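You operate a simulated robot arm through the tools that you are given. There is no shell and no other tool. Be economical: measure what you need, move in short steps, check, and stop when the job is done.

Carry out the task below with a simulated two-armed robot. There is one attempt and no reset: what you move stays moved.

Task
Wipe up the spill on the dining table top with the yellow cloth and put it back.

It is judged by the outcome, as a careful person would: the job done as asked, and still so three seconds after it is handed in. It fails if anything else is knocked over, pushed out of place, dropped, spilled or broken. Flat cloth is picked up by pressing the open fingertips on it (5 to 10 N) and closing them slowly along it; thin cloth reads only 2 to 8 mm in the jaws.

Robot
Two 7-joint arms with two-finger parallel grippers on one trunk, on a base that drives. Base frame: it is fixed to the floor where the robot stands at the start and does not move with it; the origin is under the middle of the robot, x ahead of it, y to its left, z up. Readings come in cm, degrees, newtons and seconds.
The left shoulder is at the start at [7, 18.8, 134.2], the right one opposite. Payload 3.91 kg a hand.
Tool frame (each hand has its own): the origin (TCP) lies between the finger pads and is the grasp point; the fingertips stand 3 cm ahead of it; z points along the fingers, y is the line along which they close. The gripper opens to 11 cm. The fingers are 2 cm wide and 1 cm thick; the gripper's body (4.8 by 11.2 cm) begins 5.5 cm behind the TCP.
Orientation is that of the tool frame in the base frame, as a unit quaternion [x, y, z, w]. With the fingers straight down and closing along the base's y, the tool's x points along the base's -x, its y along +y and its z along -z.

Tools
- The arms move only by the tool jog_arm. It takes "left_steps", "right_steps" or both (then of equal length, played together; a hand with none holds still); each is a list of rows, each an object of numbers (a shift or turn left out is 0, a gripper value left out holds the last): "claw": the opening, from 0 (shut) to 1 (fully open); "x", "y", "z": the shift along the tool's x, y, z in cm; "ax", "ay", "az": the turn, a rotation vector about the tool's x, y, z in degrees. In form: [{"claw": .., "x": .., "y": .., "z": .., "ax": .., "ay": .., "az": ..}, ...]. A call has 1 to 10 rows; each row is the pose to reach, as a shift and turn from the pose commanded when the call began, along the tool's axes at that moment. Each row takes 0.2 s and may step no farther than 5 cm and 8.6 degrees from the row before; otherwise, or with a gripper value out of range, the whole call is refused. Where a pose cannot be reached the arm comes as near as it can. A force on the tool above 40 N (or 10 N above the force at the start of the call, whichever is more), or a blocked arm, ends the call early, and 0.2 s more pass. The fingers move at their own pace (about 7.2 cm/s each) and stop on an object; they squeeze with about 42 N. The grip force told is the motor's: it shows also when the fingers shut on nothing. Time passes only in rows, and 0.2 s behind the last, so rows that repeat a pose let the fingers close. The reply holds the time, the measured pose of the TCP, the force on the tool along the base axes, the opening and the grip force, in the units named above and with some noise, and new pictures: "show" is both (left out), scene, wrist or none (wrist: the cameras of the hands that moved).
- Cameras (640 x 400 px; columns grow to the right, rows downward): "scene" is now at [11.34, 0.62, 153.23]; the picture's right is [0.09, -1.00, 0.00], its down [-0.89, -0.08, -0.45] and it looks along [0.45, 0.04, -0.89] (base axes); focal length 258 px, centre (320, 200). "left" rides on the left gripper at [7.2, -1.7, -10.3] in its tool frame; the picture's right is [0.23, 0.97, 0.00], its down [-0.76, 0.18, -0.62] and it looks along [-0.61, 0.14, 0.78] (tool axes); focal length 222 px, centre (320, 200). "right" rides on the right gripper at [7.2, 1.7, -10.3] in its tool frame; the picture's right is [-0.23, 0.97, 0.00], its down [-0.76, -0.18, -0.62] and it looks along [-0.61, -0.14, 0.78] (tool axes); focal length 222 px, centre (320, 200). There is no depth. A picture from a camera that has moved, and an enlarged one, comes with that camera's place and axes in the base frame and with its lens.
- slide_trunk(by): slides the trunk up (or, below 0, down) by that many cm; the arms and the scene camera ride with it, the base frame stays. It gives what a move gives, with no picture.
- roll_base(legs): drives the robot by 1 to 6 legs, each [ahead, turn to the left] in cm and degrees, along the robot's own axes; the way and the turn of a leg run together, so that a leg with both is an arc; at most 150 cm and 180 degrees a leg. The arms and the cameras ride along, it lands a little off, and it stops where it bumps. It gives what a move gives, and a new picture of the scene camera.
- head_to(pan, tilt): turns the head with the scene camera to pan (to the left, within 86 degrees either way) and tilt (down, from -29 to 69), counted from straight ahead of the robot. It gives what a move gives, and a new picture of the scene camera.
- enlarge(camera, box): a new picture of the part [left, top, right, bottom] of that camera's present view, enlarged. It takes no simulated time.
- finish_job(): hands the job in; it is judged then, once.

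Go step by step. Nothing tells you exact positions but the pictures and the camera data: compare them with the known pose of the tool, close in by small moves and look again before you grip or let go. The budget is 120 turns and 260 pictures, counting those below and the enlarged ones. Unless the task says otherwise, let go and move clear before handing in, and close with one line.

The tools are called by a JSON object that holds its "api" and its "payload". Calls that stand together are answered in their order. jog_arm: Moves the arms, as the interface text tells. Its arguments: {"type":"object","properties":{"left_steps":{"type":"array"},"right_steps":{"type":"array"},"show":{"type":"string","enum":["both","scene","wrist","none"]}},"required":[]} The other tools are called the same way: slide_trunk (by) slides the trunk up or down; roll_base (legs) drives the base; head_to (pan, tilt) turns the head that bears the scene camera; enlarge (camera, box) takes an enlarged picture of a part of a camera's view; finish_job () hands the job in.

At the start:

```text
time_s: 0.0
left_eef_pos: [54.15, 20.76, 91.15]
left_tcp_rot: [-0.013, 0.998, -0.007, 0.06]
left_ft_force: [105.7, -145.4, -261.9]
left_grip_width: 11.03
left_grasp_force: 0.2
right_eef_pos: [55.99, -30.55, 91.14]
right_tcp_rot: [0.0, 0.997, -0.008, 0.074]
right_ft_force: [132.5, -6.5, -257.2]
right_grip_width: 11.01
right_grasp_force: 0.1
trunk travel left (down, up): [-85.2, 8.8]
robot x, y, heading: [0.14, 0.23, 0.2]
head pan, tilt: [5.0, 63.0]
```

scene: 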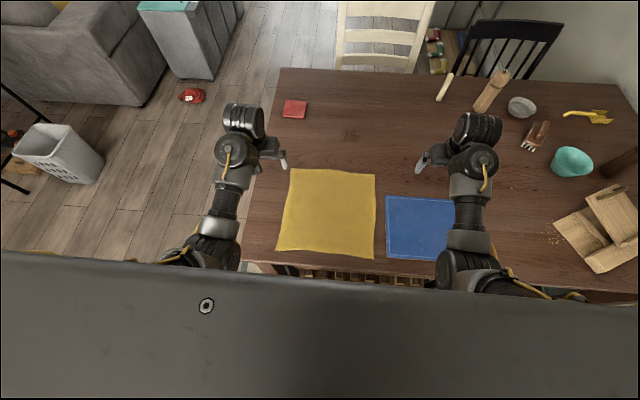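
right: 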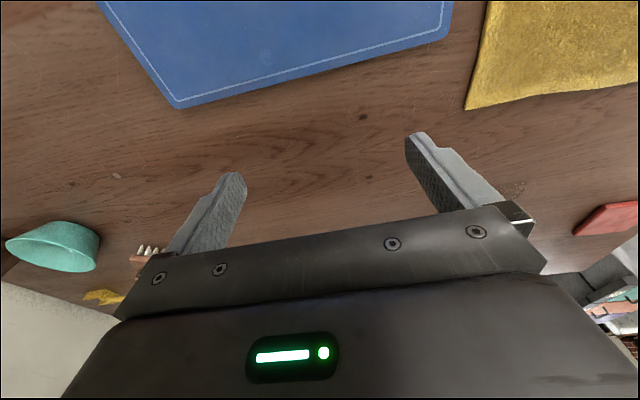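
left: 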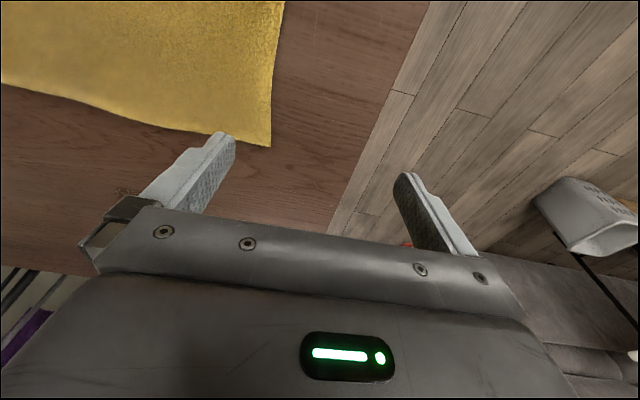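

I see the yellow cloth flat on the table in front of me, a blue mat to its right, and a faint mark beyond the cloth at about (350,135). I'll enlarge to find the spill.

{"api": "enlarge", "payload": {"camera": "scene", "box": [260, 80, 460, 205]}}

{"api": "enlarge", "payload": {"camera": "scene", "box": [440, 70, 640, 280]}}

{"api": "enlarge", "payload": {"camera": "scene", "box": [240, 150, 440, 280]}}

```text
3.20 times, centred on (360, 142) of scene
camera zoom: at [11.34, 0.62, 153.23], right [0.09, -1.0, 0.0], down [-0.89, -0.08, -0.45], along [0.45, 0.04, -0.89], focal length 826 px, centre (192, 384)
```

zoom: 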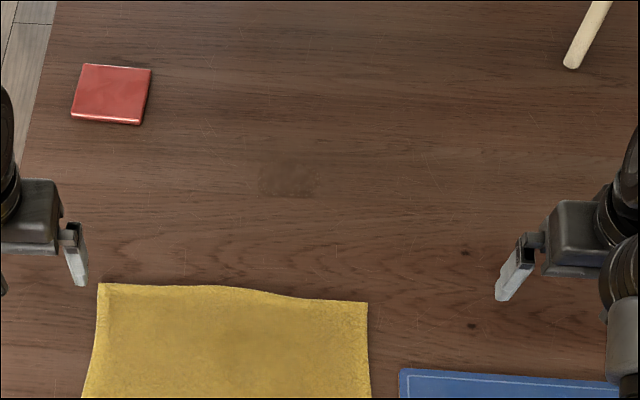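

```text
1.90 times, centred on (540, 175) of scene
camera zoom: at [11.34, 0.62, 153.23], right [0.09, -1.0, 0.0], down [-0.89, -0.08, -0.45], along [0.45, 0.04, -0.89], focal length 492 px, centre (-99, 248)
```

zoom: 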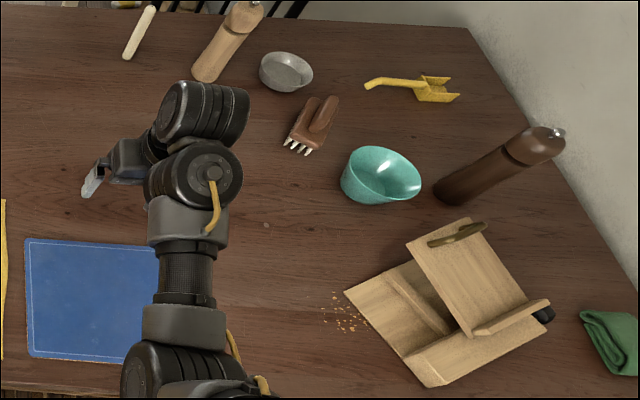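

```text
3.08 times, centred on (340, 215) of scene
camera zoom: at [11.34, 0.62, 153.23], right [0.09, -1.0, 0.0], down [-0.89, -0.08, -0.45], along [0.45, 0.04, -0.89], focal length 794 px, centre (258, 154)
```

zoom: 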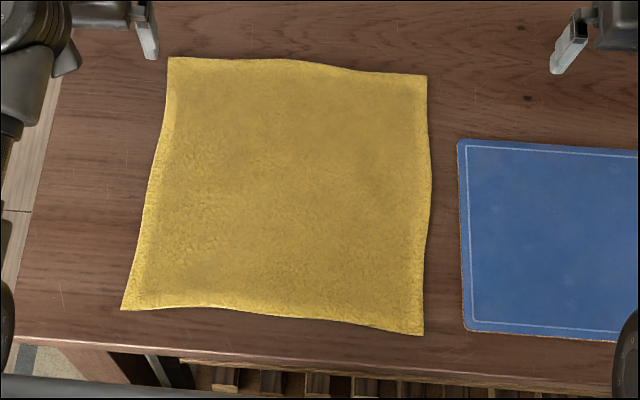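

The brownish patch beyond the cloth may be the spill, but the crumbs by the cutter also need a look. I'll zoom further and check for anything hidden by the arms.

{"api": "enlarge", "payload": {"camera": "scene", "box": [320, 115, 384, 155]}}

{"api": "enlarge", "payload": {"camera": "scene", "box": [520, 210, 600, 260]}}

{"api": "head_to", "payload": {"pan": -25, "tilt": 50}}

```text
10.00 times, centred on (352, 135) of scene
camera zoom: at [11.34, 0.62, 153.23], right [0.09, -1.0, 0.0], down [-0.89, -0.08, -0.45], along [0.45, 0.04, -0.89], focal length 2582 px, centre (0, 850)
```

zoom: 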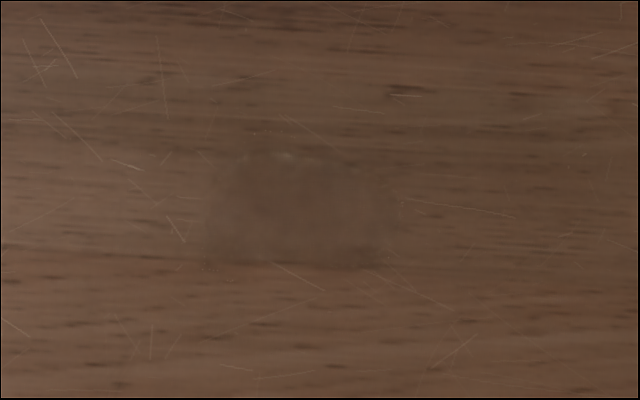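

```text
8.00 times, centred on (560, 235) of scene
camera zoom: at [11.34, 0.62, 153.23], right [0.09, -1.0, 0.0], down [-0.89, -0.08, -0.45], along [0.45, 0.04, -0.89], focal length 2066 px, centre (-1600, -80)
```

zoom: 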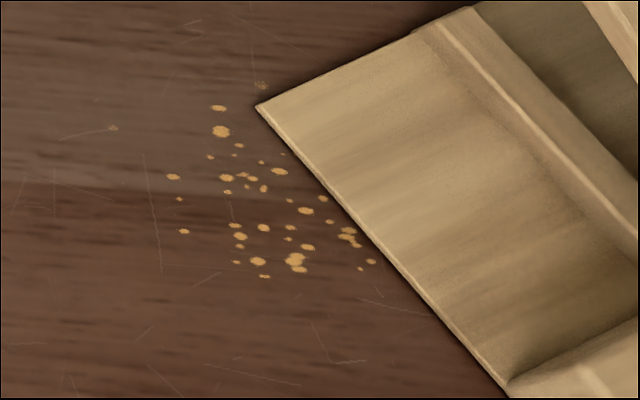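

```text
time_s: 0.9
left_eef_pos: [54.22, 20.8, 91.19]
left_tcp_rot: [-0.018, 0.997, -0.009, 0.068]
left_ft_force: [50.6, -72.7, -120.2]
left_grip_width: 11.0
left_grasp_force: 0.0
right_eef_pos: [56.15, -30.56, 91.16]
right_tcp_rot: [0.0, 0.997, -0.009, 0.082]
right_ft_force: [68.7, 2.9, -127.3]
right_grip_width: 10.97
right_grasp_force: 0.1
trunk travel left (down, up): [-85.2, 8.8]
robot x, y, heading: [-0.17, -0.08, -0.0]
head pan, tilt: [-25.0, 50.0]
camera scene: at [12.03, -3.18, 154.82], right [-0.42, -0.91, 0.0], down [-0.69, 0.32, -0.64], along [0.58, -0.27, -0.77], focal length 258 px, centre (320, 200)
```

scene: 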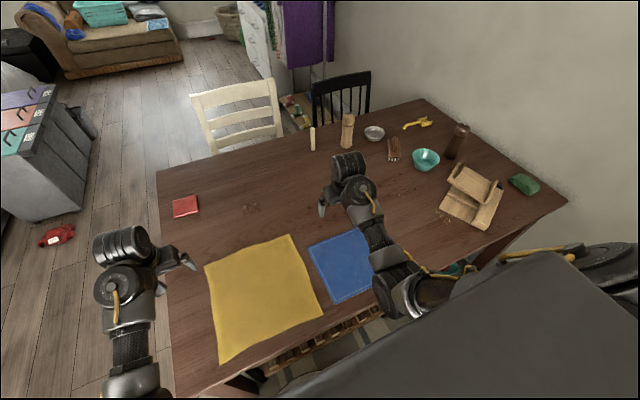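

The faint translucent patch beyond the cloth looks like the liquid spill; the crumbs are dry. I'll check it from this new angle.

{"api": "enlarge", "payload": {"camera": "scene", "box": [200, 180, 296, 240]}}

{"api": "enlarge", "payload": {"camera": "scene", "box": [340, 110, 500, 240]}}

```text
6.67 times, centred on (248, 210) of scene
camera zoom: at [12.03, -3.18, 154.82], right [-0.42, -0.91, 0.0], down [-0.69, 0.32, -0.64], along [0.58, -0.27, -0.77], focal length 1721 px, centre (800, 133)
```

zoom: 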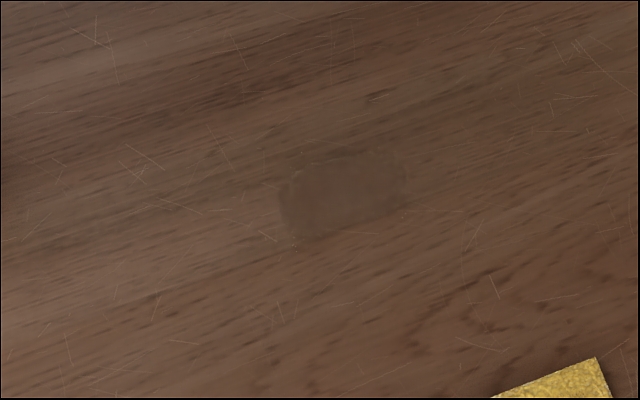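

```text
3.08 times, centred on (420, 175) of scene
camera zoom: at [12.03, -3.18, 154.82], right [-0.42, -0.91, 0.0], down [-0.69, 0.32, -0.64], along [0.58, -0.27, -0.77], focal length 794 px, centre (12, 277)
```

zoom: 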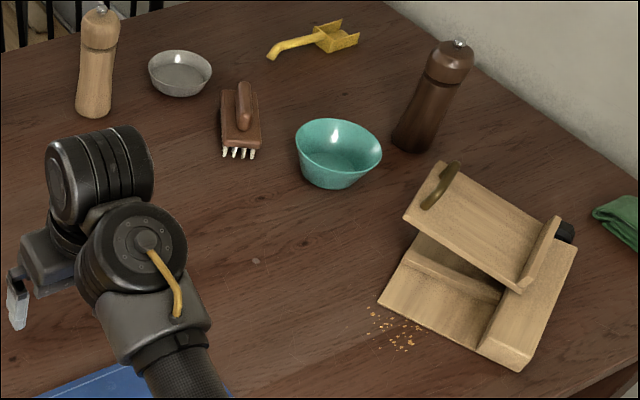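

The spill is a clear film around (83.5, -5), about 8 × 6 cm, beyond reach from here. The cloth lies at x 33–66, y -15–17. I'll drive round to the table's left side, where both are in reach and I can slide the cloth flat over the spill and back.

{"api": "roll_base", "payload": {"legs": [[-12, 0], [0, 90], [66, 0]]}}

```text
time_s: 9.2
left_eef_pos: [-30.91, 120.94, 91.1]
left_tcp_rot: [0.712, -0.699, -0.041, -0.054]
left_ft_force: [72.6, 50.5, -121.1]
left_grip_width: 11.01
left_grasp_force: 0.0
right_eef_pos: [20.37, 122.2, 91.19]
right_tcp_rot: [-0.699, 0.71, 0.052, 0.066]
right_ft_force: [1.7, 67.2, -126.6]
right_grip_width: 10.99
right_grasp_force: 0.0
trunk travel left (down, up): [-85.2, 8.8]
robot x, y, heading: [-10.58, 66.1, 89.1]
head pan, tilt: [-25.0, 50.0]
camera scene: at [-7.53, 78.31, 154.82], right [0.9, -0.44, 0.0], down [-0.33, -0.69, -0.64], along [0.28, 0.58, -0.77], focal length 258 px, centre (320, 200)
```

scene: 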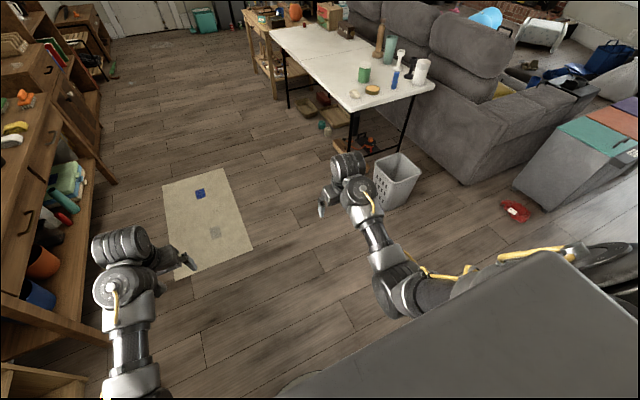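

Clear floor here; the bin is well away. I turn right and drive along the table, then look before the final turn.

{"api": "roll_base", "payload": {"legs": [[0, -90], [81, 0]]}}

```text
time_s: 17.4
left_eef_pos: [124.95, 84.43, 91.16]
left_tcp_rot: [-0.008, 0.997, -0.009, 0.07]
left_ft_force: [33.8, -48.5, -80.1]
left_grip_width: 10.99
left_grasp_force: 0.0
right_eef_pos: [125.62, 32.89, 91.22]
right_tcp_rot: [0.012, 0.996, -0.01, 0.084]
right_ft_force: [38.4, -2.1, -71.8]
right_grip_width: 10.99
right_grasp_force: 0.1
trunk travel left (down, up): [-85.2, 8.8]
robot x, y, heading: [69.67, 65.1, -1.3]
head pan, tilt: [-25.0, 50.0]
camera scene: at [82.0, 61.41, 154.82], right [-0.44, -0.9, 0.0], down [-0.69, 0.34, -0.64], along [0.58, -0.28, -0.77], focal length 258 px, centre (320, 200)
```

scene: 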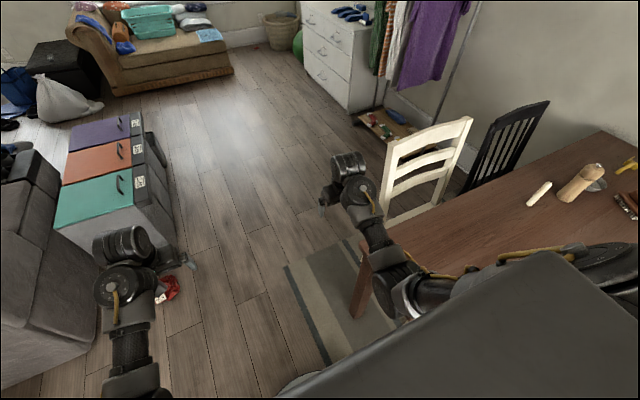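

The chair is clear of the arms' sweep. I turn to face the table's left side and close in a little.

{"api": "roll_base", "payload": {"legs": [[0, -88.7], [6, 0]]}}

{"api": "head_to", "payload": {"pan": 0, "tilt": 60}}

```text
time_s: 22.2
left_eef_pos: [90.65, 5.12, 91.6]
left_tcp_rot: [0.692, 0.718, -0.059, 0.047]
left_ft_force: [-30.0, -14.1, -50.3]
left_grip_width: 11.01
left_grasp_force: 0.1
right_eef_pos: [39.22, 3.25, 91.68]
right_tcp_rot: [0.705, 0.703, -0.069, 0.056]
right_ft_force: [1.4, -22.0, -52.8]
right_grip_width: 10.99
right_grasp_force: 0.1
trunk travel left (down, up): [-85.2, 8.8]
robot x, y, heading: [70.12, 59.06, -90.2]
head pan, tilt: [-25.0, 50.0]
camera scene: at [66.8, 48.11, 154.92], right [-0.9, 0.43, 0.0], down [0.33, 0.69, -0.65], along [-0.27, -0.59, -0.76], focal length 258 px, centre (320, 200)
```

scene: 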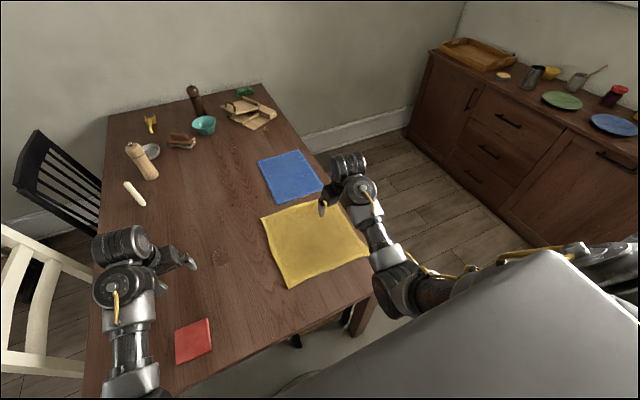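

```text
time_s: 23.1
left_eef_pos: [90.67, 4.44, 90.99]
left_tcp_rot: [0.692, 0.718, -0.057, 0.044]
left_ft_force: [-17.9, -15.1, -30.1]
left_grip_width: 11.03
left_grasp_force: 0.0
right_eef_pos: [39.33, 2.59, 91.2]
right_tcp_rot: [0.706, 0.703, -0.067, 0.053]
right_ft_force: [0.1, -20.1, -36.0]
right_grip_width: 11.01
right_grasp_force: 0.1
trunk travel left (down, up): [-85.2, 8.8]
robot x, y, heading: [70.0, 58.99, -90.1]
head pan, tilt: [0.0, 60.0]
camera scene: at [70.02, 47.27, 153.56], right [-1.0, 0.0, 0.0], down [0.0, 0.87, -0.5], along [0.0, -0.5, -0.87], focal length 258 px, centre (320, 200)
```

scene: 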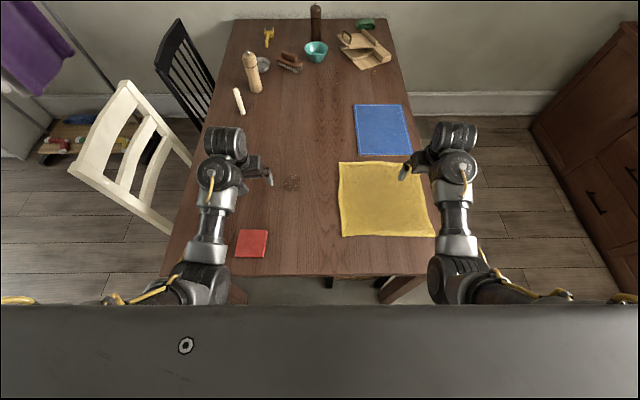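

Good view: in this frame the cloth's left-hand edge is at x≈62.8 (y -18…14) and the spill at about (81, -8), 8 cm wide. I'll shift the base about 17 cm toward -x so that the left arm covers the whole wiping stroke.

{"api": "roll_base", "payload": {"legs": [[-6, 0], [0, -90], [17, 0], [0, 90], [9, 0]]}}

```text
time_s: 26.4
left_eef_pos: [37.26, 16.8, 91.16]
left_tcp_rot: [0.945, 0.319, -0.072, 0.014]
left_ft_force: [-7.6, 1.0, -9.4]
left_grip_width: 10.99
left_grasp_force: 0.0
right_eef_pos: [6.33, 57.75, 91.19]
right_tcp_rot: [0.95, 0.299, -0.086, 0.018]
right_ft_force: [-6.9, -3.3, -10.7]
right_grip_width: 10.98
right_grasp_force: 0.0
trunk travel left (down, up): [-85.2, 8.8]
robot x, y, heading: [70.29, 64.71, -144.9]
head pan, tilt: [0.0, 60.0]
stopped in leg 2: the force on the tool passed its limit (the readings are from after the stop); the commanded pose is now the measured one
camera scene: at [60.36, 58.58, 153.56], right [-0.57, 0.82, 0.0], down [0.71, 0.5, -0.5], along [-0.41, -0.29, -0.87], focal length 258 px, centre (320, 200)
```

scene: 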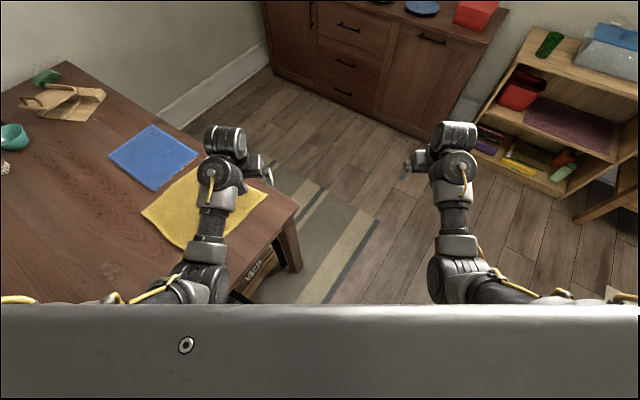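

Nothing touches the hands; the stop looks like a force transient. I continue the turn and shift.

{"api": "roll_base", "payload": {"legs": [[0, -35]]}}

```text
time_s: 28.5
left_eef_pos: [15.66, 44.07, 91.1]
left_tcp_rot: [0.997, 0.021, -0.071, -0.009]
left_ft_force: [-7.6, 12.6, -18.8]
left_grip_width: 11.03
left_grasp_force: 0.2
right_eef_pos: [13.64, 95.36, 91.36]
right_tcp_rot: [0.996, 0.0, -0.088, -0.01]
right_ft_force: [-11.1, -0.6, -17.7]
right_grip_width: 10.99
right_grasp_force: 0.1
trunk travel left (down, up): [-85.2, 8.8]
robot x, y, heading: [70.14, 65.08, -179.9]
head pan, tilt: [0.0, 60.0]
camera scene: at [58.41, 64.98, 153.56], right [0.0, 1.0, 0.0], down [0.87, 0.0, -0.5], along [-0.5, 0.0, -0.87], focal length 258 px, centre (320, 200)
```

scene: 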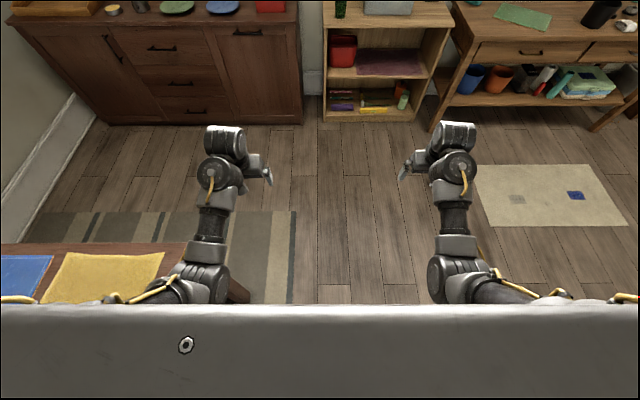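

{"api": "roll_base", "payload": {"legs": [[17, 0], [0, 45], [0, 45]]}}

```text
time_s: 34.1
left_eef_pos: [74.5, 10.72, 91.16]
left_tcp_rot: [0.688, 0.722, -0.057, 0.045]
left_ft_force: [-9.4, -8.6, -16.7]
left_grip_width: 11.0
left_grasp_force: 0.1
right_eef_pos: [23.15, 8.19, 91.28]
right_tcp_rot: [0.702, 0.707, -0.068, 0.055]
right_ft_force: [-1.7, -9.4, -18.5]
right_grip_width: 11.0
right_grasp_force: 0.2
trunk travel left (down, up): [-85.2, 8.8]
robot x, y, heading: [53.42, 65.01, -89.0]
head pan, tilt: [0.0, 60.0]
camera scene: at [53.24, 53.32, 153.56], right [-1.0, -0.01, 0.0], down [-0.01, 0.87, -0.5], along [0.01, -0.5, -0.87], focal length 258 px, centre (320, 200)
```

scene: 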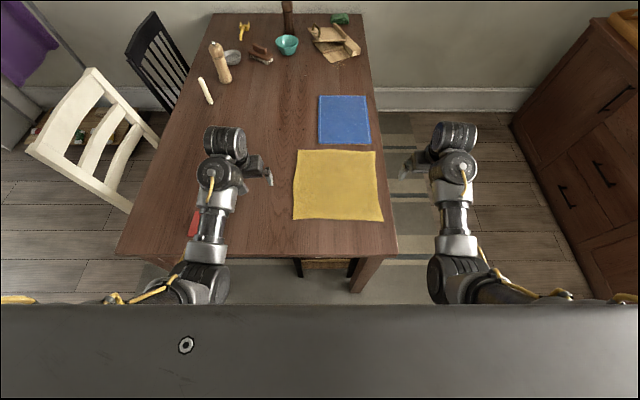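

Positioned as planned; I close in 8 cm, keeping the same standoff from the table as at the start.

{"api": "roll_base", "payload": {"legs": [[8, -1]]}}

```text
time_s: 35.1
left_eef_pos: [73.62, 2.78, 91.32]
left_tcp_rot: [0.693, 0.717, -0.058, 0.045]
left_ft_force: [-10.8, -3.3, -16.5]
left_grip_width: 10.99
left_grasp_force: 0.0
right_eef_pos: [22.24, 1.12, 91.62]
right_tcp_rot: [0.708, 0.701, -0.07, 0.055]
right_ft_force: [-0.1, -9.5, -19.4]
right_grip_width: 11.04
right_grasp_force: 0.0
trunk travel left (down, up): [-85.2, 8.8]
robot x, y, heading: [52.89, 57.1, -90.5]
head pan, tilt: [0.0, 60.0]
camera scene: at [53.09, 45.94, 153.62], right [-1.0, 0.01, 0.0], down [0.01, 0.86, -0.5], along [0.0, -0.5, -0.86], focal length 258 px, centre (320, 200)
```

scene: 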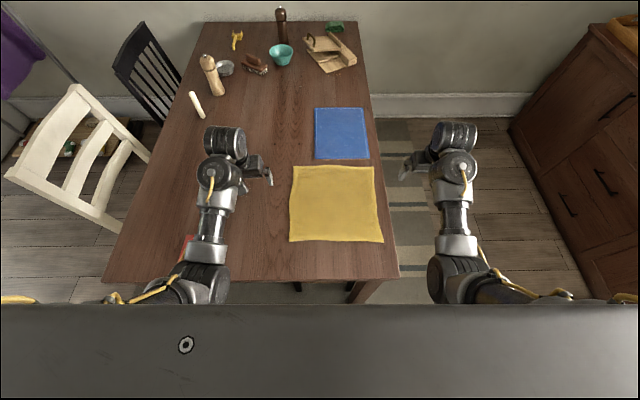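

The hand tilts about 8° outward, so I straighten it while bringing it over the cloth's edge near (60, -4), about 7 cm above the cloth, with the jaws part open.

{"api": "jog_arm", "payload": {"left_steps": [{"claw": 0.32, "x": -0.9, "y": -2.7, "z": 2.5, "ay": 1.7}, {"x": -1.8, "y": -5.3, "z": 5, "ay": 3.4}, {"x": -2.8, "y": -8, "z": 7.5, "ay": 5.1}, {"x": -3.7, "y": -10.6, "z": 10, "ay": 6.8}, {"x": -4.6, "y": -13.3, "z": 12.4, "ay": 8.4}, {"x": -4.6, "y": -13.3, "z": 12.4, "ay": 8.4}]}}

```text
time_s: 36.5
left_eef_pos: [60.25, -4.33, 79.69]
left_tcp_rot: [0.694, 0.72, -0.007, -0.008]
left_ft_force: [-0.1, 0.8, -0.1]
left_grip_width: 3.51
left_grasp_force: 0.0
right_eef_pos: [22.22, 0.94, 91.26]
right_tcp_rot: [0.707, 0.701, -0.069, 0.054]
right_ft_force: [0.1, -9.2, -16.7]
right_grip_width: 11.0
right_grasp_force: 0.1
trunk travel left (down, up): [-85.2, 8.8]
robot x, y, heading: [53.07, 57.23, -90.5]
head pan, tilt: [0.0, 60.0]
camera scene: at [53.16, 45.47, 153.57], right [-1.0, 0.01, 0.0], down [0.01, 0.87, -0.5], along [0.0, -0.5, -0.87], focal length 258 px, centre (320, 200)
camera left: at [58.7, 2.95, 90.18], right [0.97, 0.26, -0.02], down [0.22, -0.76, 0.62], along [0.15, -0.6, -0.79], focal length 222 px, centre (320, 200)
```

scene: 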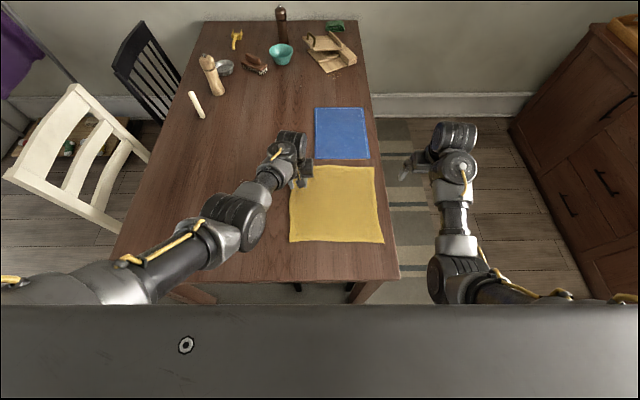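
left: 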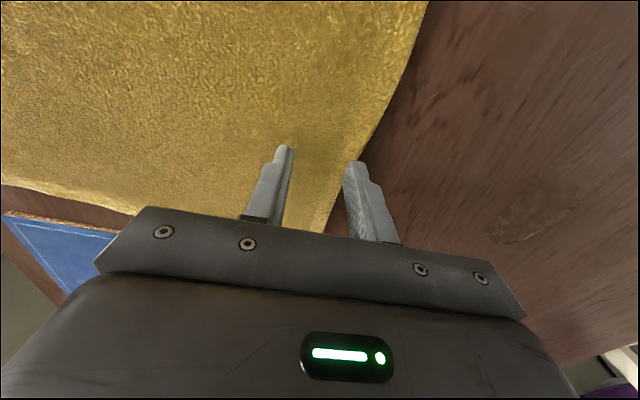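

The outer finger is ~3 cm inside the cloth edge. I shift 1.4 cm toward the edge and descend until light contact.

{"api": "jog_arm", "payload": {"left_steps": [{"y": 1.4, "z": 2.5}, {"y": 1.4, "z": 5}, {"y": 1.4, "z": 5.6}, {"y": 1.4, "z": 5.9}], "show": "wrist"}}

```text
time_s: 37.0
left_eef_pos: [61.19, -4.92, 78.33]
left_tcp_rot: [0.696, 0.718, -0.013, -0.004]
left_ft_force: [-0.4, 6.4, 22.5]
left_grip_width: 3.5
left_grasp_force: 0.1
left hand out of reach, approached as far as the arm can: row 2
right_eef_pos: [22.25, 1.05, 91.34]
right_tcp_rot: [0.707, 0.701, -0.07, 0.056]
right_ft_force: [-1.1, -6.6, -9.7]
right_grip_width: 10.98
right_grasp_force: 0.2
trunk travel left (down, up): [-85.2, 8.8]
robot x, y, heading: [53.3, 57.29, -90.3]
head pan, tilt: [0.0, 60.0]
stopped in row 2 (left hand): the force on the tool passed its limit (the readings are from after the stop); the commanded pose is now the measured one
camera left: at [59.52, 2.53, 88.55], right [0.97, 0.26, -0.03], down [0.22, -0.75, 0.63], along [0.14, -0.61, -0.78], focal length 222 px, centre (320, 200)
```

left: 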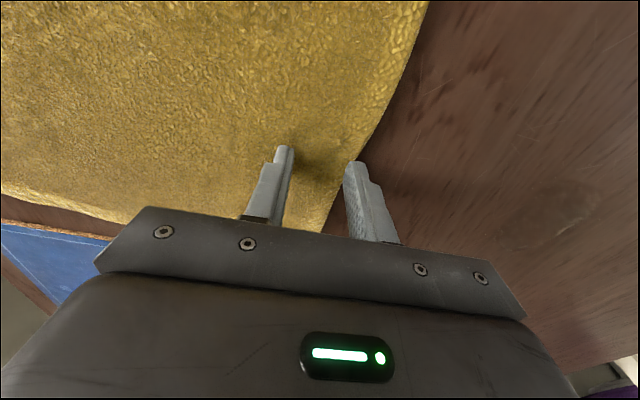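

The arm ran out of reach at this height, so lowering the trunk will help. I raise both hands first, then slide the trunk down.

{"api": "jog_arm", "payload": {"left_steps": [{"z": -3}, {"z": -6}, {"z": -9}, {"z": -12}, {"z": -15}, {"z": -18}, {"z": -20}], "right_steps": [{"z": -3}, {"z": -6}, {"z": -9}, {"z": -12}, {"z": -15}, {"z": -18}, {"z": -20}], "show": "none"}}

{"api": "slide_trunk", "payload": {"by": -19}}

```text
time_s: 37.2
left_eef_pos: [61.25, -4.94, 78.38]
left_tcp_rot: [0.697, 0.717, -0.011, -0.006]
left_ft_force: [-0.5, -1.0, 2.3]
left_grip_width: 3.51
left_grasp_force: 0.1
right_eef_pos: [22.19, 0.74, 91.53]
right_tcp_rot: [0.707, 0.701, -0.073, 0.058]
right_ft_force: [-0.9, -14.3, -19.2]
right_grip_width: 11.02
right_grasp_force: 0.0
trunk travel left (down, up): [-85.2, 8.8]
robot x, y, heading: [52.98, 57.02, -90.5]
head pan, tilt: [0.0, 60.0]
stopped in row 1 (right hand): the force on the tool passed its limit (the readings are from after the stop); the commanded pose is now the measured one
```

```text
time_s: 37.7
left_eef_pos: [60.99, -5.24, 78.33]
left_tcp_rot: [0.696, 0.718, -0.015, -0.003]
left_ft_force: [0.7, 6.9, 23.9]
left_grip_width: 3.51
left_grasp_force: 0.4
right_eef_pos: [22.24, 0.81, 90.9]
right_tcp_rot: [0.707, 0.701, -0.074, 0.059]
right_ft_force: [-0.6, -9.3, -12.0]
right_grip_width: 11.03
right_grasp_force: 0.1
trunk travel left (down, up): [-84.4, 9.6]
robot x, y, heading: [53.05, 57.24, -90.4]
head pan, tilt: [0.0, 60.0]
stopped: the force on the tool passed its limit (the readings are from after the stop); the commanded pose is now the measured one
```

The steady 24 N at z = 78.3 means the fingertips are already on the cloth: re-triangulating wrist and scene views gives a table top near z = 75, not 70.3. So the spill is at about (80, -5). I lift slightly, shift inward 1.2 cm and look.

{"api": "jog_arm", "payload": {"left_steps": [{"z": -0.8}, {"z": -1.5}, {"y": -1.2, "z": -1.5}, {"y": -1.2, "z": -1.5}], "show": "both"}}

```text
time_s: 38.7
left_eef_pos: [59.99, -5.4, 79.41]
left_tcp_rot: [0.696, 0.718, -0.013, -0.005]
left_ft_force: [0.6, -0.8, -0.3]
left_grip_width: 3.52
left_grasp_force: 0.0
right_eef_pos: [22.33, 0.77, 90.8]
right_tcp_rot: [0.708, 0.7, -0.073, 0.059]
right_ft_force: [0.5, -12.8, -21.3]
right_grip_width: 11.02
right_grasp_force: 0.1
trunk travel left (down, up): [-84.4, 9.6]
robot x, y, heading: [53.4, 57.24, -90.5]
head pan, tilt: [0.0, 60.0]
camera scene: at [53.13, 45.4, 152.68], right [-1.0, 0.01, 0.0], down [0.01, 0.87, -0.5], along [0.0, -0.5, -0.87], focal length 258 px, centre (320, 200)
camera left: at [58.45, 2.13, 89.71], right [0.97, 0.26, -0.03], down [0.22, -0.75, 0.63], along [0.14, -0.61, -0.78], focal length 222 px, centre (320, 200)
```

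scene: 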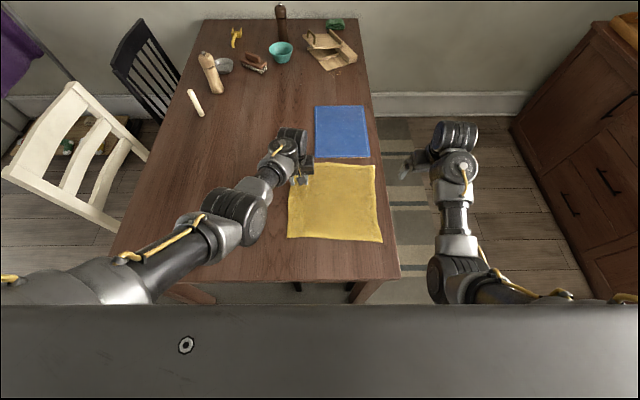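
left: 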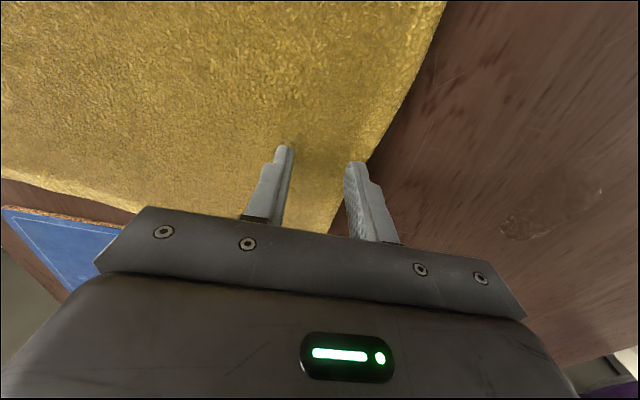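

Just inside the edge now. I shift a hair more inward and lower to light contact.

{"api": "jog_arm", "payload": {"left_steps": [{"y": -0.4, "z": 0.5}, {"y": -0.4, "z": 0.8}, {"y": -0.4, "z": 0.95}, {"y": -0.4, "z": 0.95}], "show": "wrist"}}

```text
time_s: 39.7
left_eef_pos: [59.53, -5.25, 78.4]
left_tcp_rot: [0.696, 0.718, -0.013, -0.004]
left_ft_force: [0.1, -0.2, 1.0]
left_grip_width: 3.53
left_grasp_force: 0.1
right_eef_pos: [22.21, 0.83, 90.75]
right_tcp_rot: [0.707, 0.701, -0.073, 0.059]
right_ft_force: [-0.7, -12.9, -23.0]
right_grip_width: 10.99
right_grasp_force: 0.1
trunk travel left (down, up): [-84.4, 9.6]
robot x, y, heading: [53.15, 57.06, -90.3]
head pan, tilt: [0.0, 60.0]
camera left: at [57.95, 2.12, 88.77], right [0.97, 0.26, -0.03], down [0.22, -0.75, 0.63], along [0.14, -0.61, -0.78], focal length 222 px, centre (320, 200)
```

left: 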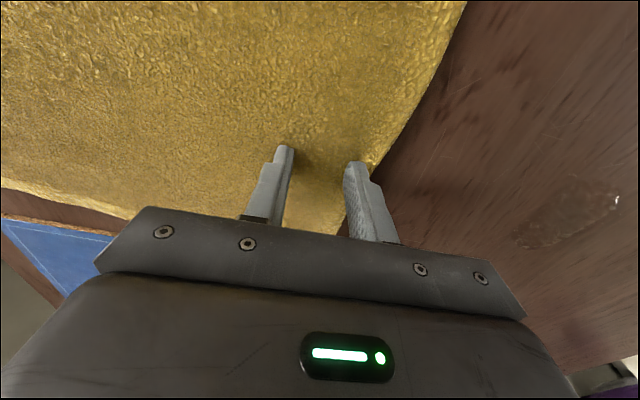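

Barely touching. I press a little more.

{"api": "jog_arm", "payload": {"left_steps": [{"z": 0.15}, {"z": 0.3}, {"z": 0.3}], "show": "none"}}

```text
time_s: 40.5
left_eef_pos: [59.44, -5.25, 78.31]
left_tcp_rot: [0.696, 0.718, -0.014, -0.003]
left_ft_force: [1.6, 0.3, 9.7]
left_grip_width: 3.53
left_grasp_force: 0.1
right_eef_pos: [22.39, 0.96, 90.82]
right_tcp_rot: [0.707, 0.701, -0.073, 0.059]
right_ft_force: [-0.1, -12.9, -22.8]
right_grip_width: 11.01
right_grasp_force: 0.1
trunk travel left (down, up): [-84.4, 9.6]
robot x, y, heading: [53.17, 56.77, -90.5]
head pan, tilt: [0.0, 60.0]
```

About 10 N of pressing force. I close the jaws slowly along the cloth.

{"api": "jog_arm", "payload": {"left_steps": [{"claw": 0.28}, {"claw": 0.24}, {"claw": 0.2}, {"claw": 0.16}, {"claw": 0.12}, {"claw": 0.08}, {"claw": 0.04}, {"claw": 0}, {"claw": 0}], "show": "wrist"}}

```text
time_s: 42.5
left_eef_pos: [59.48, -5.12, 78.34]
left_tcp_rot: [0.697, 0.717, -0.014, -0.003]
left_ft_force: [-0.6, 0.5, 15.4]
left_grip_width: 0.43
left_grasp_force: 42.1
right_eef_pos: [22.14, 0.9, 90.89]
right_tcp_rot: [0.707, 0.701, -0.073, 0.059]
right_ft_force: [-0.1, -12.1, -24.5]
right_grip_width: 10.99
right_grasp_force: 0.1
trunk travel left (down, up): [-84.4, 9.6]
robot x, y, heading: [52.7, 57.09, -90.4]
head pan, tilt: [0.0, 60.0]
camera left: at [57.89, 2.21, 88.59], right [0.97, 0.26, -0.03], down [0.22, -0.75, 0.63], along [0.14, -0.61, -0.78], focal length 222 px, centre (320, 200)
```

left: 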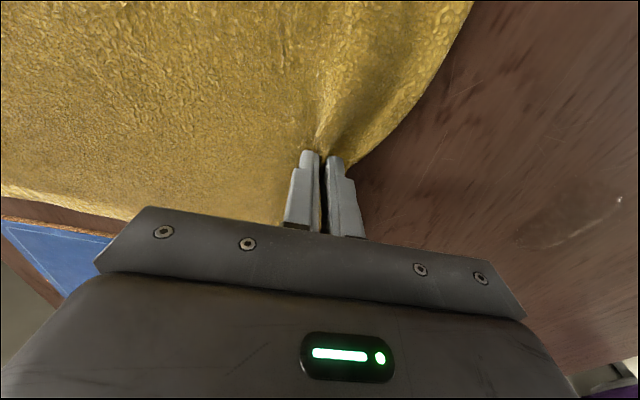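

Pinched (4.3 mm, full grip force). I lift 0.2 cm to unload, then drag toward +x over the table toward the spill.

{"api": "jog_arm", "payload": {"left_steps": [{"z": -0.3}, {"z": -0.3, "y": 1.5}, {"z": -0.3, "y": 3}, {"z": -0.3, "y": 4.5}, {"z": -0.3, "y": 6}, {"z": -0.3, "y": 7.5}, {"z": -0.3, "y": 9}, {"z": -0.3, "y": 10.5}, {"z": -0.3, "y": 12}]}}

```text
time_s: 44.5
left_eef_pos: [71.55, -4.92, 78.3]
left_tcp_rot: [0.696, 0.718, -0.014, -0.004]
left_ft_force: [-2.8, -1.0, 9.4]
left_grip_width: 0.4
left_grasp_force: 42.3
right_eef_pos: [22.18, 0.82, 90.88]
right_tcp_rot: [0.707, 0.701, -0.073, 0.059]
right_ft_force: [0.1, -13.0, -23.2]
right_grip_width: 10.99
right_grasp_force: 0.0
trunk travel left (down, up): [-84.4, 9.6]
robot x, y, heading: [53.31, 57.27, -90.4]
head pan, tilt: [0.0, 60.0]
camera scene: at [53.03, 45.56, 152.7], right [-1.0, 0.01, 0.0], down [0.01, 0.87, -0.5], along [0.0, -0.5, -0.87], focal length 258 px, centre (320, 200)
camera left: at [69.98, 2.45, 88.63], right [0.97, 0.26, -0.03], down [0.22, -0.75, 0.63], along [0.14, -0.61, -0.78], focal length 222 px, centre (320, 200)
```

scene: 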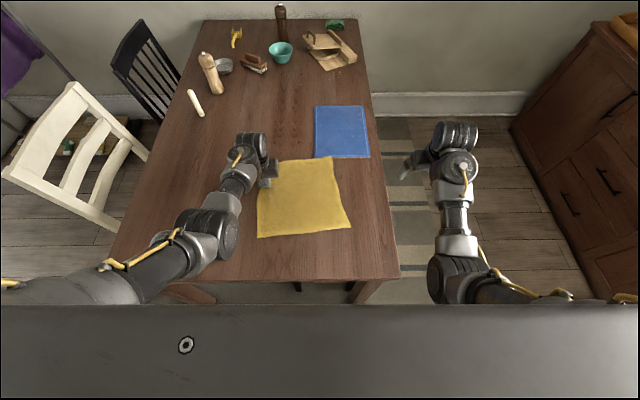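
left: 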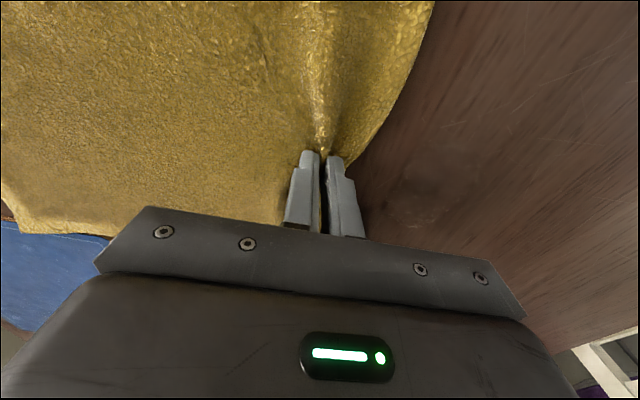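

Dragging works and the cloth stays flat. I continue across the spill, drifting slightly toward -y so the corner stays clear of the red coaster.

{"api": "jog_arm", "payload": {"left_steps": [{"y": 1.5, "x": -0.4}, {"y": 3, "x": -0.8}, {"y": 4.5, "x": -1.2}, {"y": 6, "x": -1.6}, {"y": 7.5, "x": -2}, {"y": 9, "x": -2.3}, {"y": 10.5, "x": -2.6}, {"y": 12, "x": -3}, {"y": 13, "x": -3.2}]}}

{"api": "enlarge", "payload": {"camera": "scene", "box": [140, 110, 400, 270]}}

```text
time_s: 46.5
left_eef_pos: [84.24, -7.63, 78.26]
left_tcp_rot: [0.697, 0.717, -0.013, -0.002]
left_ft_force: [-12.4, 1.6, 30.6]
left_grip_width: 0.44
left_grasp_force: 42.4
right_eef_pos: [22.13, 1.04, 90.92]
right_tcp_rot: [0.707, 0.701, -0.072, 0.061]
right_ft_force: [-0.3, -13.0, -22.1]
right_grip_width: 11.01
right_grasp_force: 0.1
trunk travel left (down, up): [-84.4, 9.6]
robot x, y, heading: [53.01, 57.12, -90.5]
head pan, tilt: [0.0, 60.0]
camera scene: at [52.63, 45.92, 152.73], right [-1.0, 0.01, 0.0], down [0.01, 0.86, -0.5], along [0.0, -0.5, -0.86], focal length 258 px, centre (320, 200)
camera left: at [82.74, -0.17, 88.53], right [0.97, 0.26, -0.03], down [0.21, -0.74, 0.63], along [0.14, -0.62, -0.77], focal length 222 px, centre (320, 200)
```

scene: 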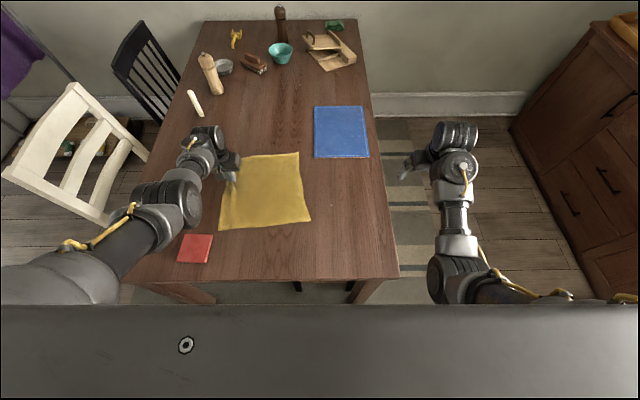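
left: 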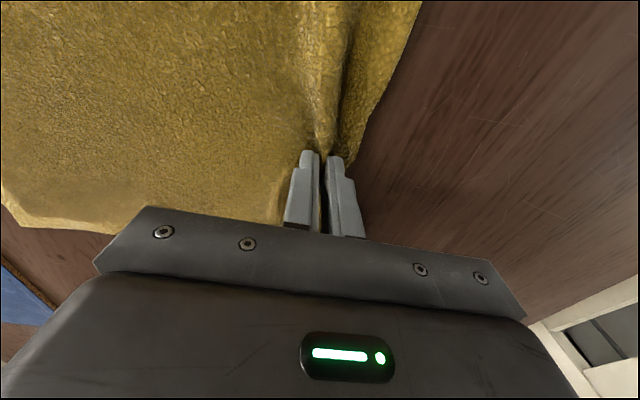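

```text
2.46 times, centred on (270, 190) of scene
camera zoom: at [52.63, 45.92, 152.73], right [-1.0, 0.01, 0.0], down [0.01, 0.86, -0.5], along [0.0, -0.5, -0.86], focal length 636 px, centre (443, 225)
```

zoom: 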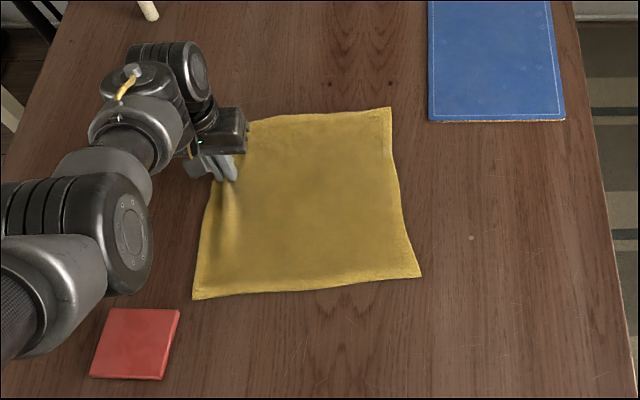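

The cloth now covers the spill and clears the coaster. I rub back and forth over it with moderate pressure, ending at the far position.

{"api": "jog_arm", "payload": {"left_steps": [{"z": -0.2}, {"z": -0.2, "y": -2, "x": 1}, {"z": -0.2, "y": -4, "x": 2}, {"z": -0.2, "y": -6, "x": 3}, {"z": -0.2, "y": -7, "x": 5}, {"z": -0.2, "y": -6, "x": 2}, {"z": -0.2, "y": -6, "x": -1}, {"z": -0.2, "y": -3, "x": 0}, {"z": -0.2, "y": 0, "x": 0}, {"z": -0.2, "y": 0.5, "x": 0}]}}

```text
time_s: 48.7
left_eef_pos: [85.01, -7.71, 78.44]
left_tcp_rot: [0.697, 0.717, -0.014, -0.002]
left_ft_force: [-5.4, 0.0, 16.3]
left_grip_width: 0.42
left_grasp_force: 42.0
right_eef_pos: [22.04, 0.83, 90.78]
right_tcp_rot: [0.707, 0.701, -0.073, 0.06]
right_ft_force: [-1.0, -12.0, -23.2]
right_grip_width: 10.98
right_grasp_force: 0.0
trunk travel left (down, up): [-84.4, 9.6]
robot x, y, heading: [53.12, 57.06, -90.2]
head pan, tilt: [0.0, 60.0]
camera scene: at [52.72, 45.59, 152.7], right [-1.0, 0.01, 0.0], down [0.01, 0.87, -0.5], along [0.0, -0.5, -0.87], focal length 258 px, centre (320, 200)
camera left: at [83.43, -0.28, 88.6], right [0.97, 0.26, -0.03], down [0.21, -0.75, 0.63], along [0.14, -0.61, -0.78], focal length 222 px, centre (320, 200)
```

scene: 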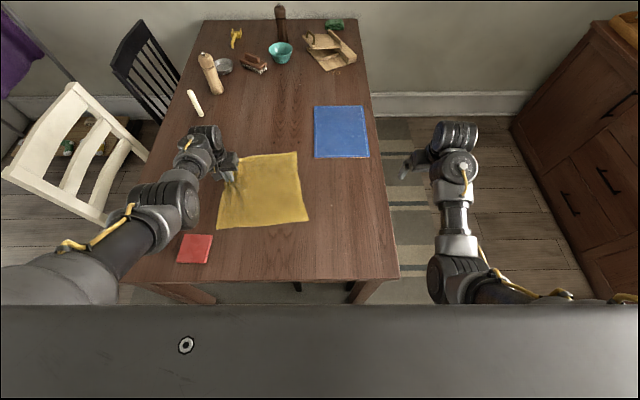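
left: 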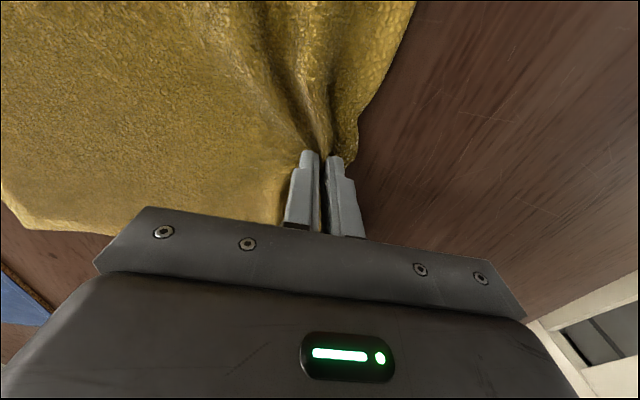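

Cloth has rubbed the spill area. I release, lift off, and look at how the cloth lies before pulling it back.

{"api": "jog_arm", "payload": {"left_steps": [{"claw": 0.2, "z": -0.3}, {"claw": 0.3, "z": -1.2}, {"z": -4}, {"z": -8}, {"z": -10, "y": -4, "x": 3}, {"z": -10, "y": -8, "x": 5}, {"z": -10, "y": -12, "x": 8}, {"z": -10, "y": -16, "x": 11}, {"z": -9, "y": -19, "x": 14.5}, {"z": -7, "y": -19, "x": 14.5}]}}

{"api": "enlarge", "payload": {"camera": "scene", "box": [140, 110, 400, 270]}}

```text
refused: row 5 steps farther than a row can; nothing moved
```

```text
2.46 times, centred on (270, 190) of scene
camera zoom: at [52.72, 45.59, 152.7], right [-1.0, 0.01, 0.0], down [0.01, 0.87, -0.5], along [0.0, -0.5, -0.87], focal length 636 px, centre (443, 225)
```

zoom: 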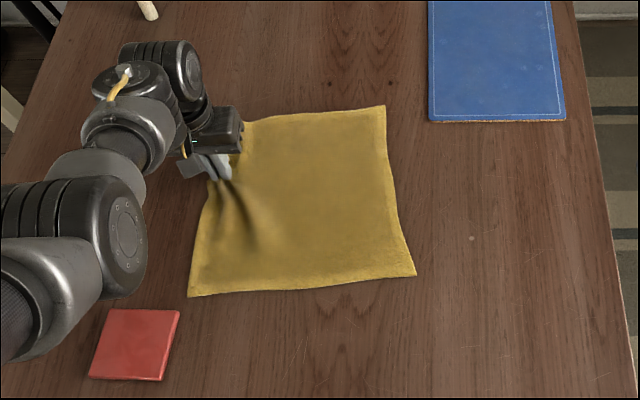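

I redo the release with smaller steps.

{"api": "jog_arm", "payload": {"left_steps": [{"claw": 0.2, "z": -0.3}, {"claw": 0.3, "z": -1.2}, {"z": -4}, {"z": -8}, {"z": -9, "y": -3.5, "x": 2.5}, {"z": -9, "y": -7, "x": 5}, {"z": -9, "y": -10.5, "x": 7.5}, {"z": -9, "y": -14, "x": 10.5}, {"z": -8, "y": -17, "x": 13.5}, {"z": -7, "y": -19, "x": 14.5}]}}

{"api": "enlarge", "payload": {"camera": "scene", "box": [140, 110, 400, 270]}}

```text
time_s: 50.9
left_eef_pos: [65.68, 6.48, 85.36]
left_tcp_rot: [0.696, 0.718, -0.014, -0.005]
left_ft_force: [-0.4, -0.9, 0.2]
left_grip_width: 3.31
left_grasp_force: 0.1
right_eef_pos: [22.27, 0.75, 90.68]
right_tcp_rot: [0.707, 0.701, -0.073, 0.058]
right_ft_force: [0.1, -12.4, -23.1]
right_grip_width: 11.0
right_grasp_force: 0.0
trunk travel left (down, up): [-84.4, 9.6]
robot x, y, heading: [53.23, 57.12, -90.3]
head pan, tilt: [0.0, 60.0]
camera scene: at [53.01, 45.38, 152.68], right [-1.0, 0.01, 0.0], down [0.01, 0.87, -0.5], along [0.0, -0.5, -0.87], focal length 258 px, centre (320, 200)
camera left: at [64.11, 13.76, 95.65], right [0.97, 0.26, -0.03], down [0.22, -0.75, 0.63], along [0.14, -0.61, -0.78], focal length 222 px, centre (320, 200)
```

scene: 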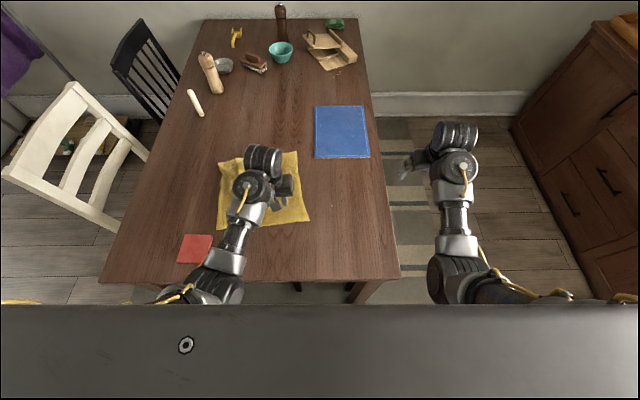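
left: 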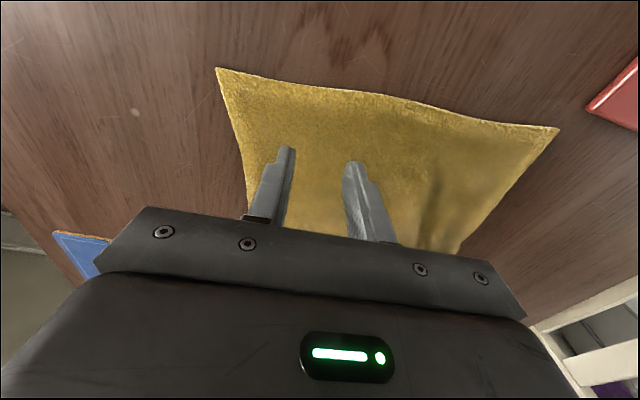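

```text
2.46 times, centred on (270, 190) of scene
camera zoom: at [53.01, 45.38, 152.68], right [-1.0, 0.01, 0.0], down [0.01, 0.87, -0.5], along [0.0, -0.5, -0.87], focal length 636 px, centre (443, 225)
```

zoom: 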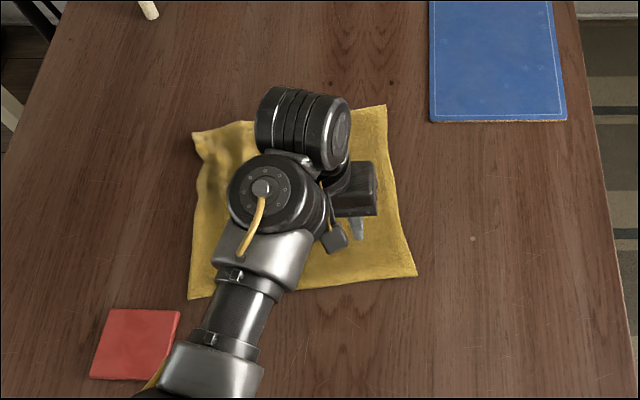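

The cloth lies flat, turned about 8° counter-clockwise and ~6 cm too far in -y. I'll pinch its near (+y) edge at about (63, 8) and pull it toward me, which also untwists it.

{"api": "jog_arm", "payload": {"left_steps": [{"y": -2.5, "x": 1.2, "z": 2}, {"y": -3, "x": 1.6, "z": 5}, {"y": -3, "x": 1.6, "z": 6.6}, {"y": -3, "x": 1.6, "z": 7}, {"y": -3, "x": 1.6, "z": 7.1}, {"y": -3, "x": 1.6, "z": 7.15}], "show": "wrist"}}

```text
time_s: 52.3
left_eef_pos: [62.54, 7.77, 78.21]
left_tcp_rot: [0.696, 0.718, -0.015, -0.003]
left_ft_force: [1.9, 0.3, 5.0]
left_grip_width: 3.33
left_grasp_force: 0.4
right_eef_pos: [22.31, 0.68, 90.85]
right_tcp_rot: [0.707, 0.701, -0.072, 0.058]
right_ft_force: [0.0, -13.8, -23.1]
right_grip_width: 10.98
right_grasp_force: 0.1
trunk travel left (down, up): [-84.4, 9.6]
robot x, y, heading: [53.0, 57.2, -90.5]
head pan, tilt: [0.0, 60.0]
camera left: at [61.04, 15.12, 88.63], right [0.97, 0.26, -0.03], down [0.22, -0.75, 0.63], along [0.14, -0.61, -0.78], focal length 222 px, centre (320, 200)
```

left: 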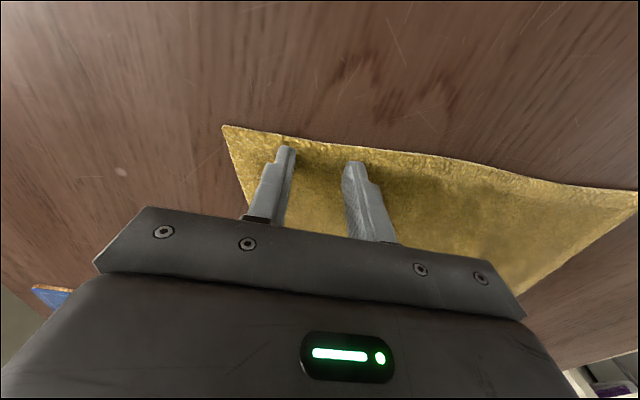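

In contact with both tips inside the near edge. I close slowly.

{"api": "jog_arm", "payload": {"left_steps": [{"claw": 0.26, "z": 0.1}, {"claw": 0.22, "z": 0.1}, {"claw": 0.18, "z": 0.1}, {"claw": 0.14, "z": 0.1}, {"claw": 0.1, "z": 0.1}, {"claw": 0.06, "z": 0.1}, {"claw": 0.02, "z": 0.1}, {"claw": 0, "z": 0.1}, {"claw": 0, "z": 0.1}], "show": "wrist"}}

```text
time_s: 54.3
left_eef_pos: [62.63, 7.74, 78.36]
left_tcp_rot: [0.696, 0.718, -0.014, -0.004]
left_ft_force: [0.5, -0.7, 14.0]
left_grip_width: 0.34
left_grasp_force: 42.2
right_eef_pos: [22.14, 0.78, 90.79]
right_tcp_rot: [0.707, 0.701, -0.074, 0.059]
right_ft_force: [0.8, -13.4, -22.6]
right_grip_width: 11.0
right_grasp_force: 0.0
trunk travel left (down, up): [-84.4, 9.6]
robot x, y, heading: [53.25, 56.35, -90.2]
head pan, tilt: [0.0, 60.0]
camera left: at [61.02, 15.17, 88.56], right [0.97, 0.26, -0.03], down [0.22, -0.75, 0.63], along [0.14, -0.61, -0.78], focal length 222 px, centre (320, 200)
```

left: 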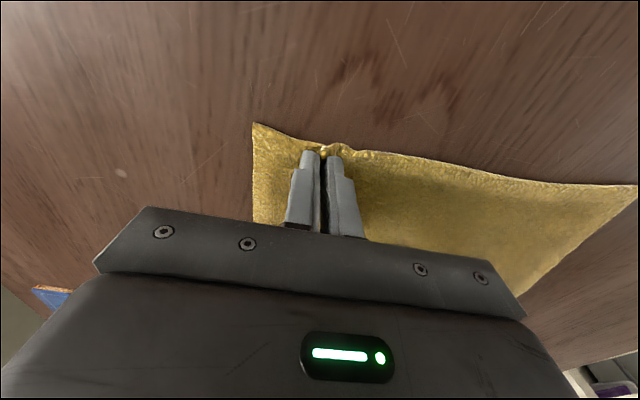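

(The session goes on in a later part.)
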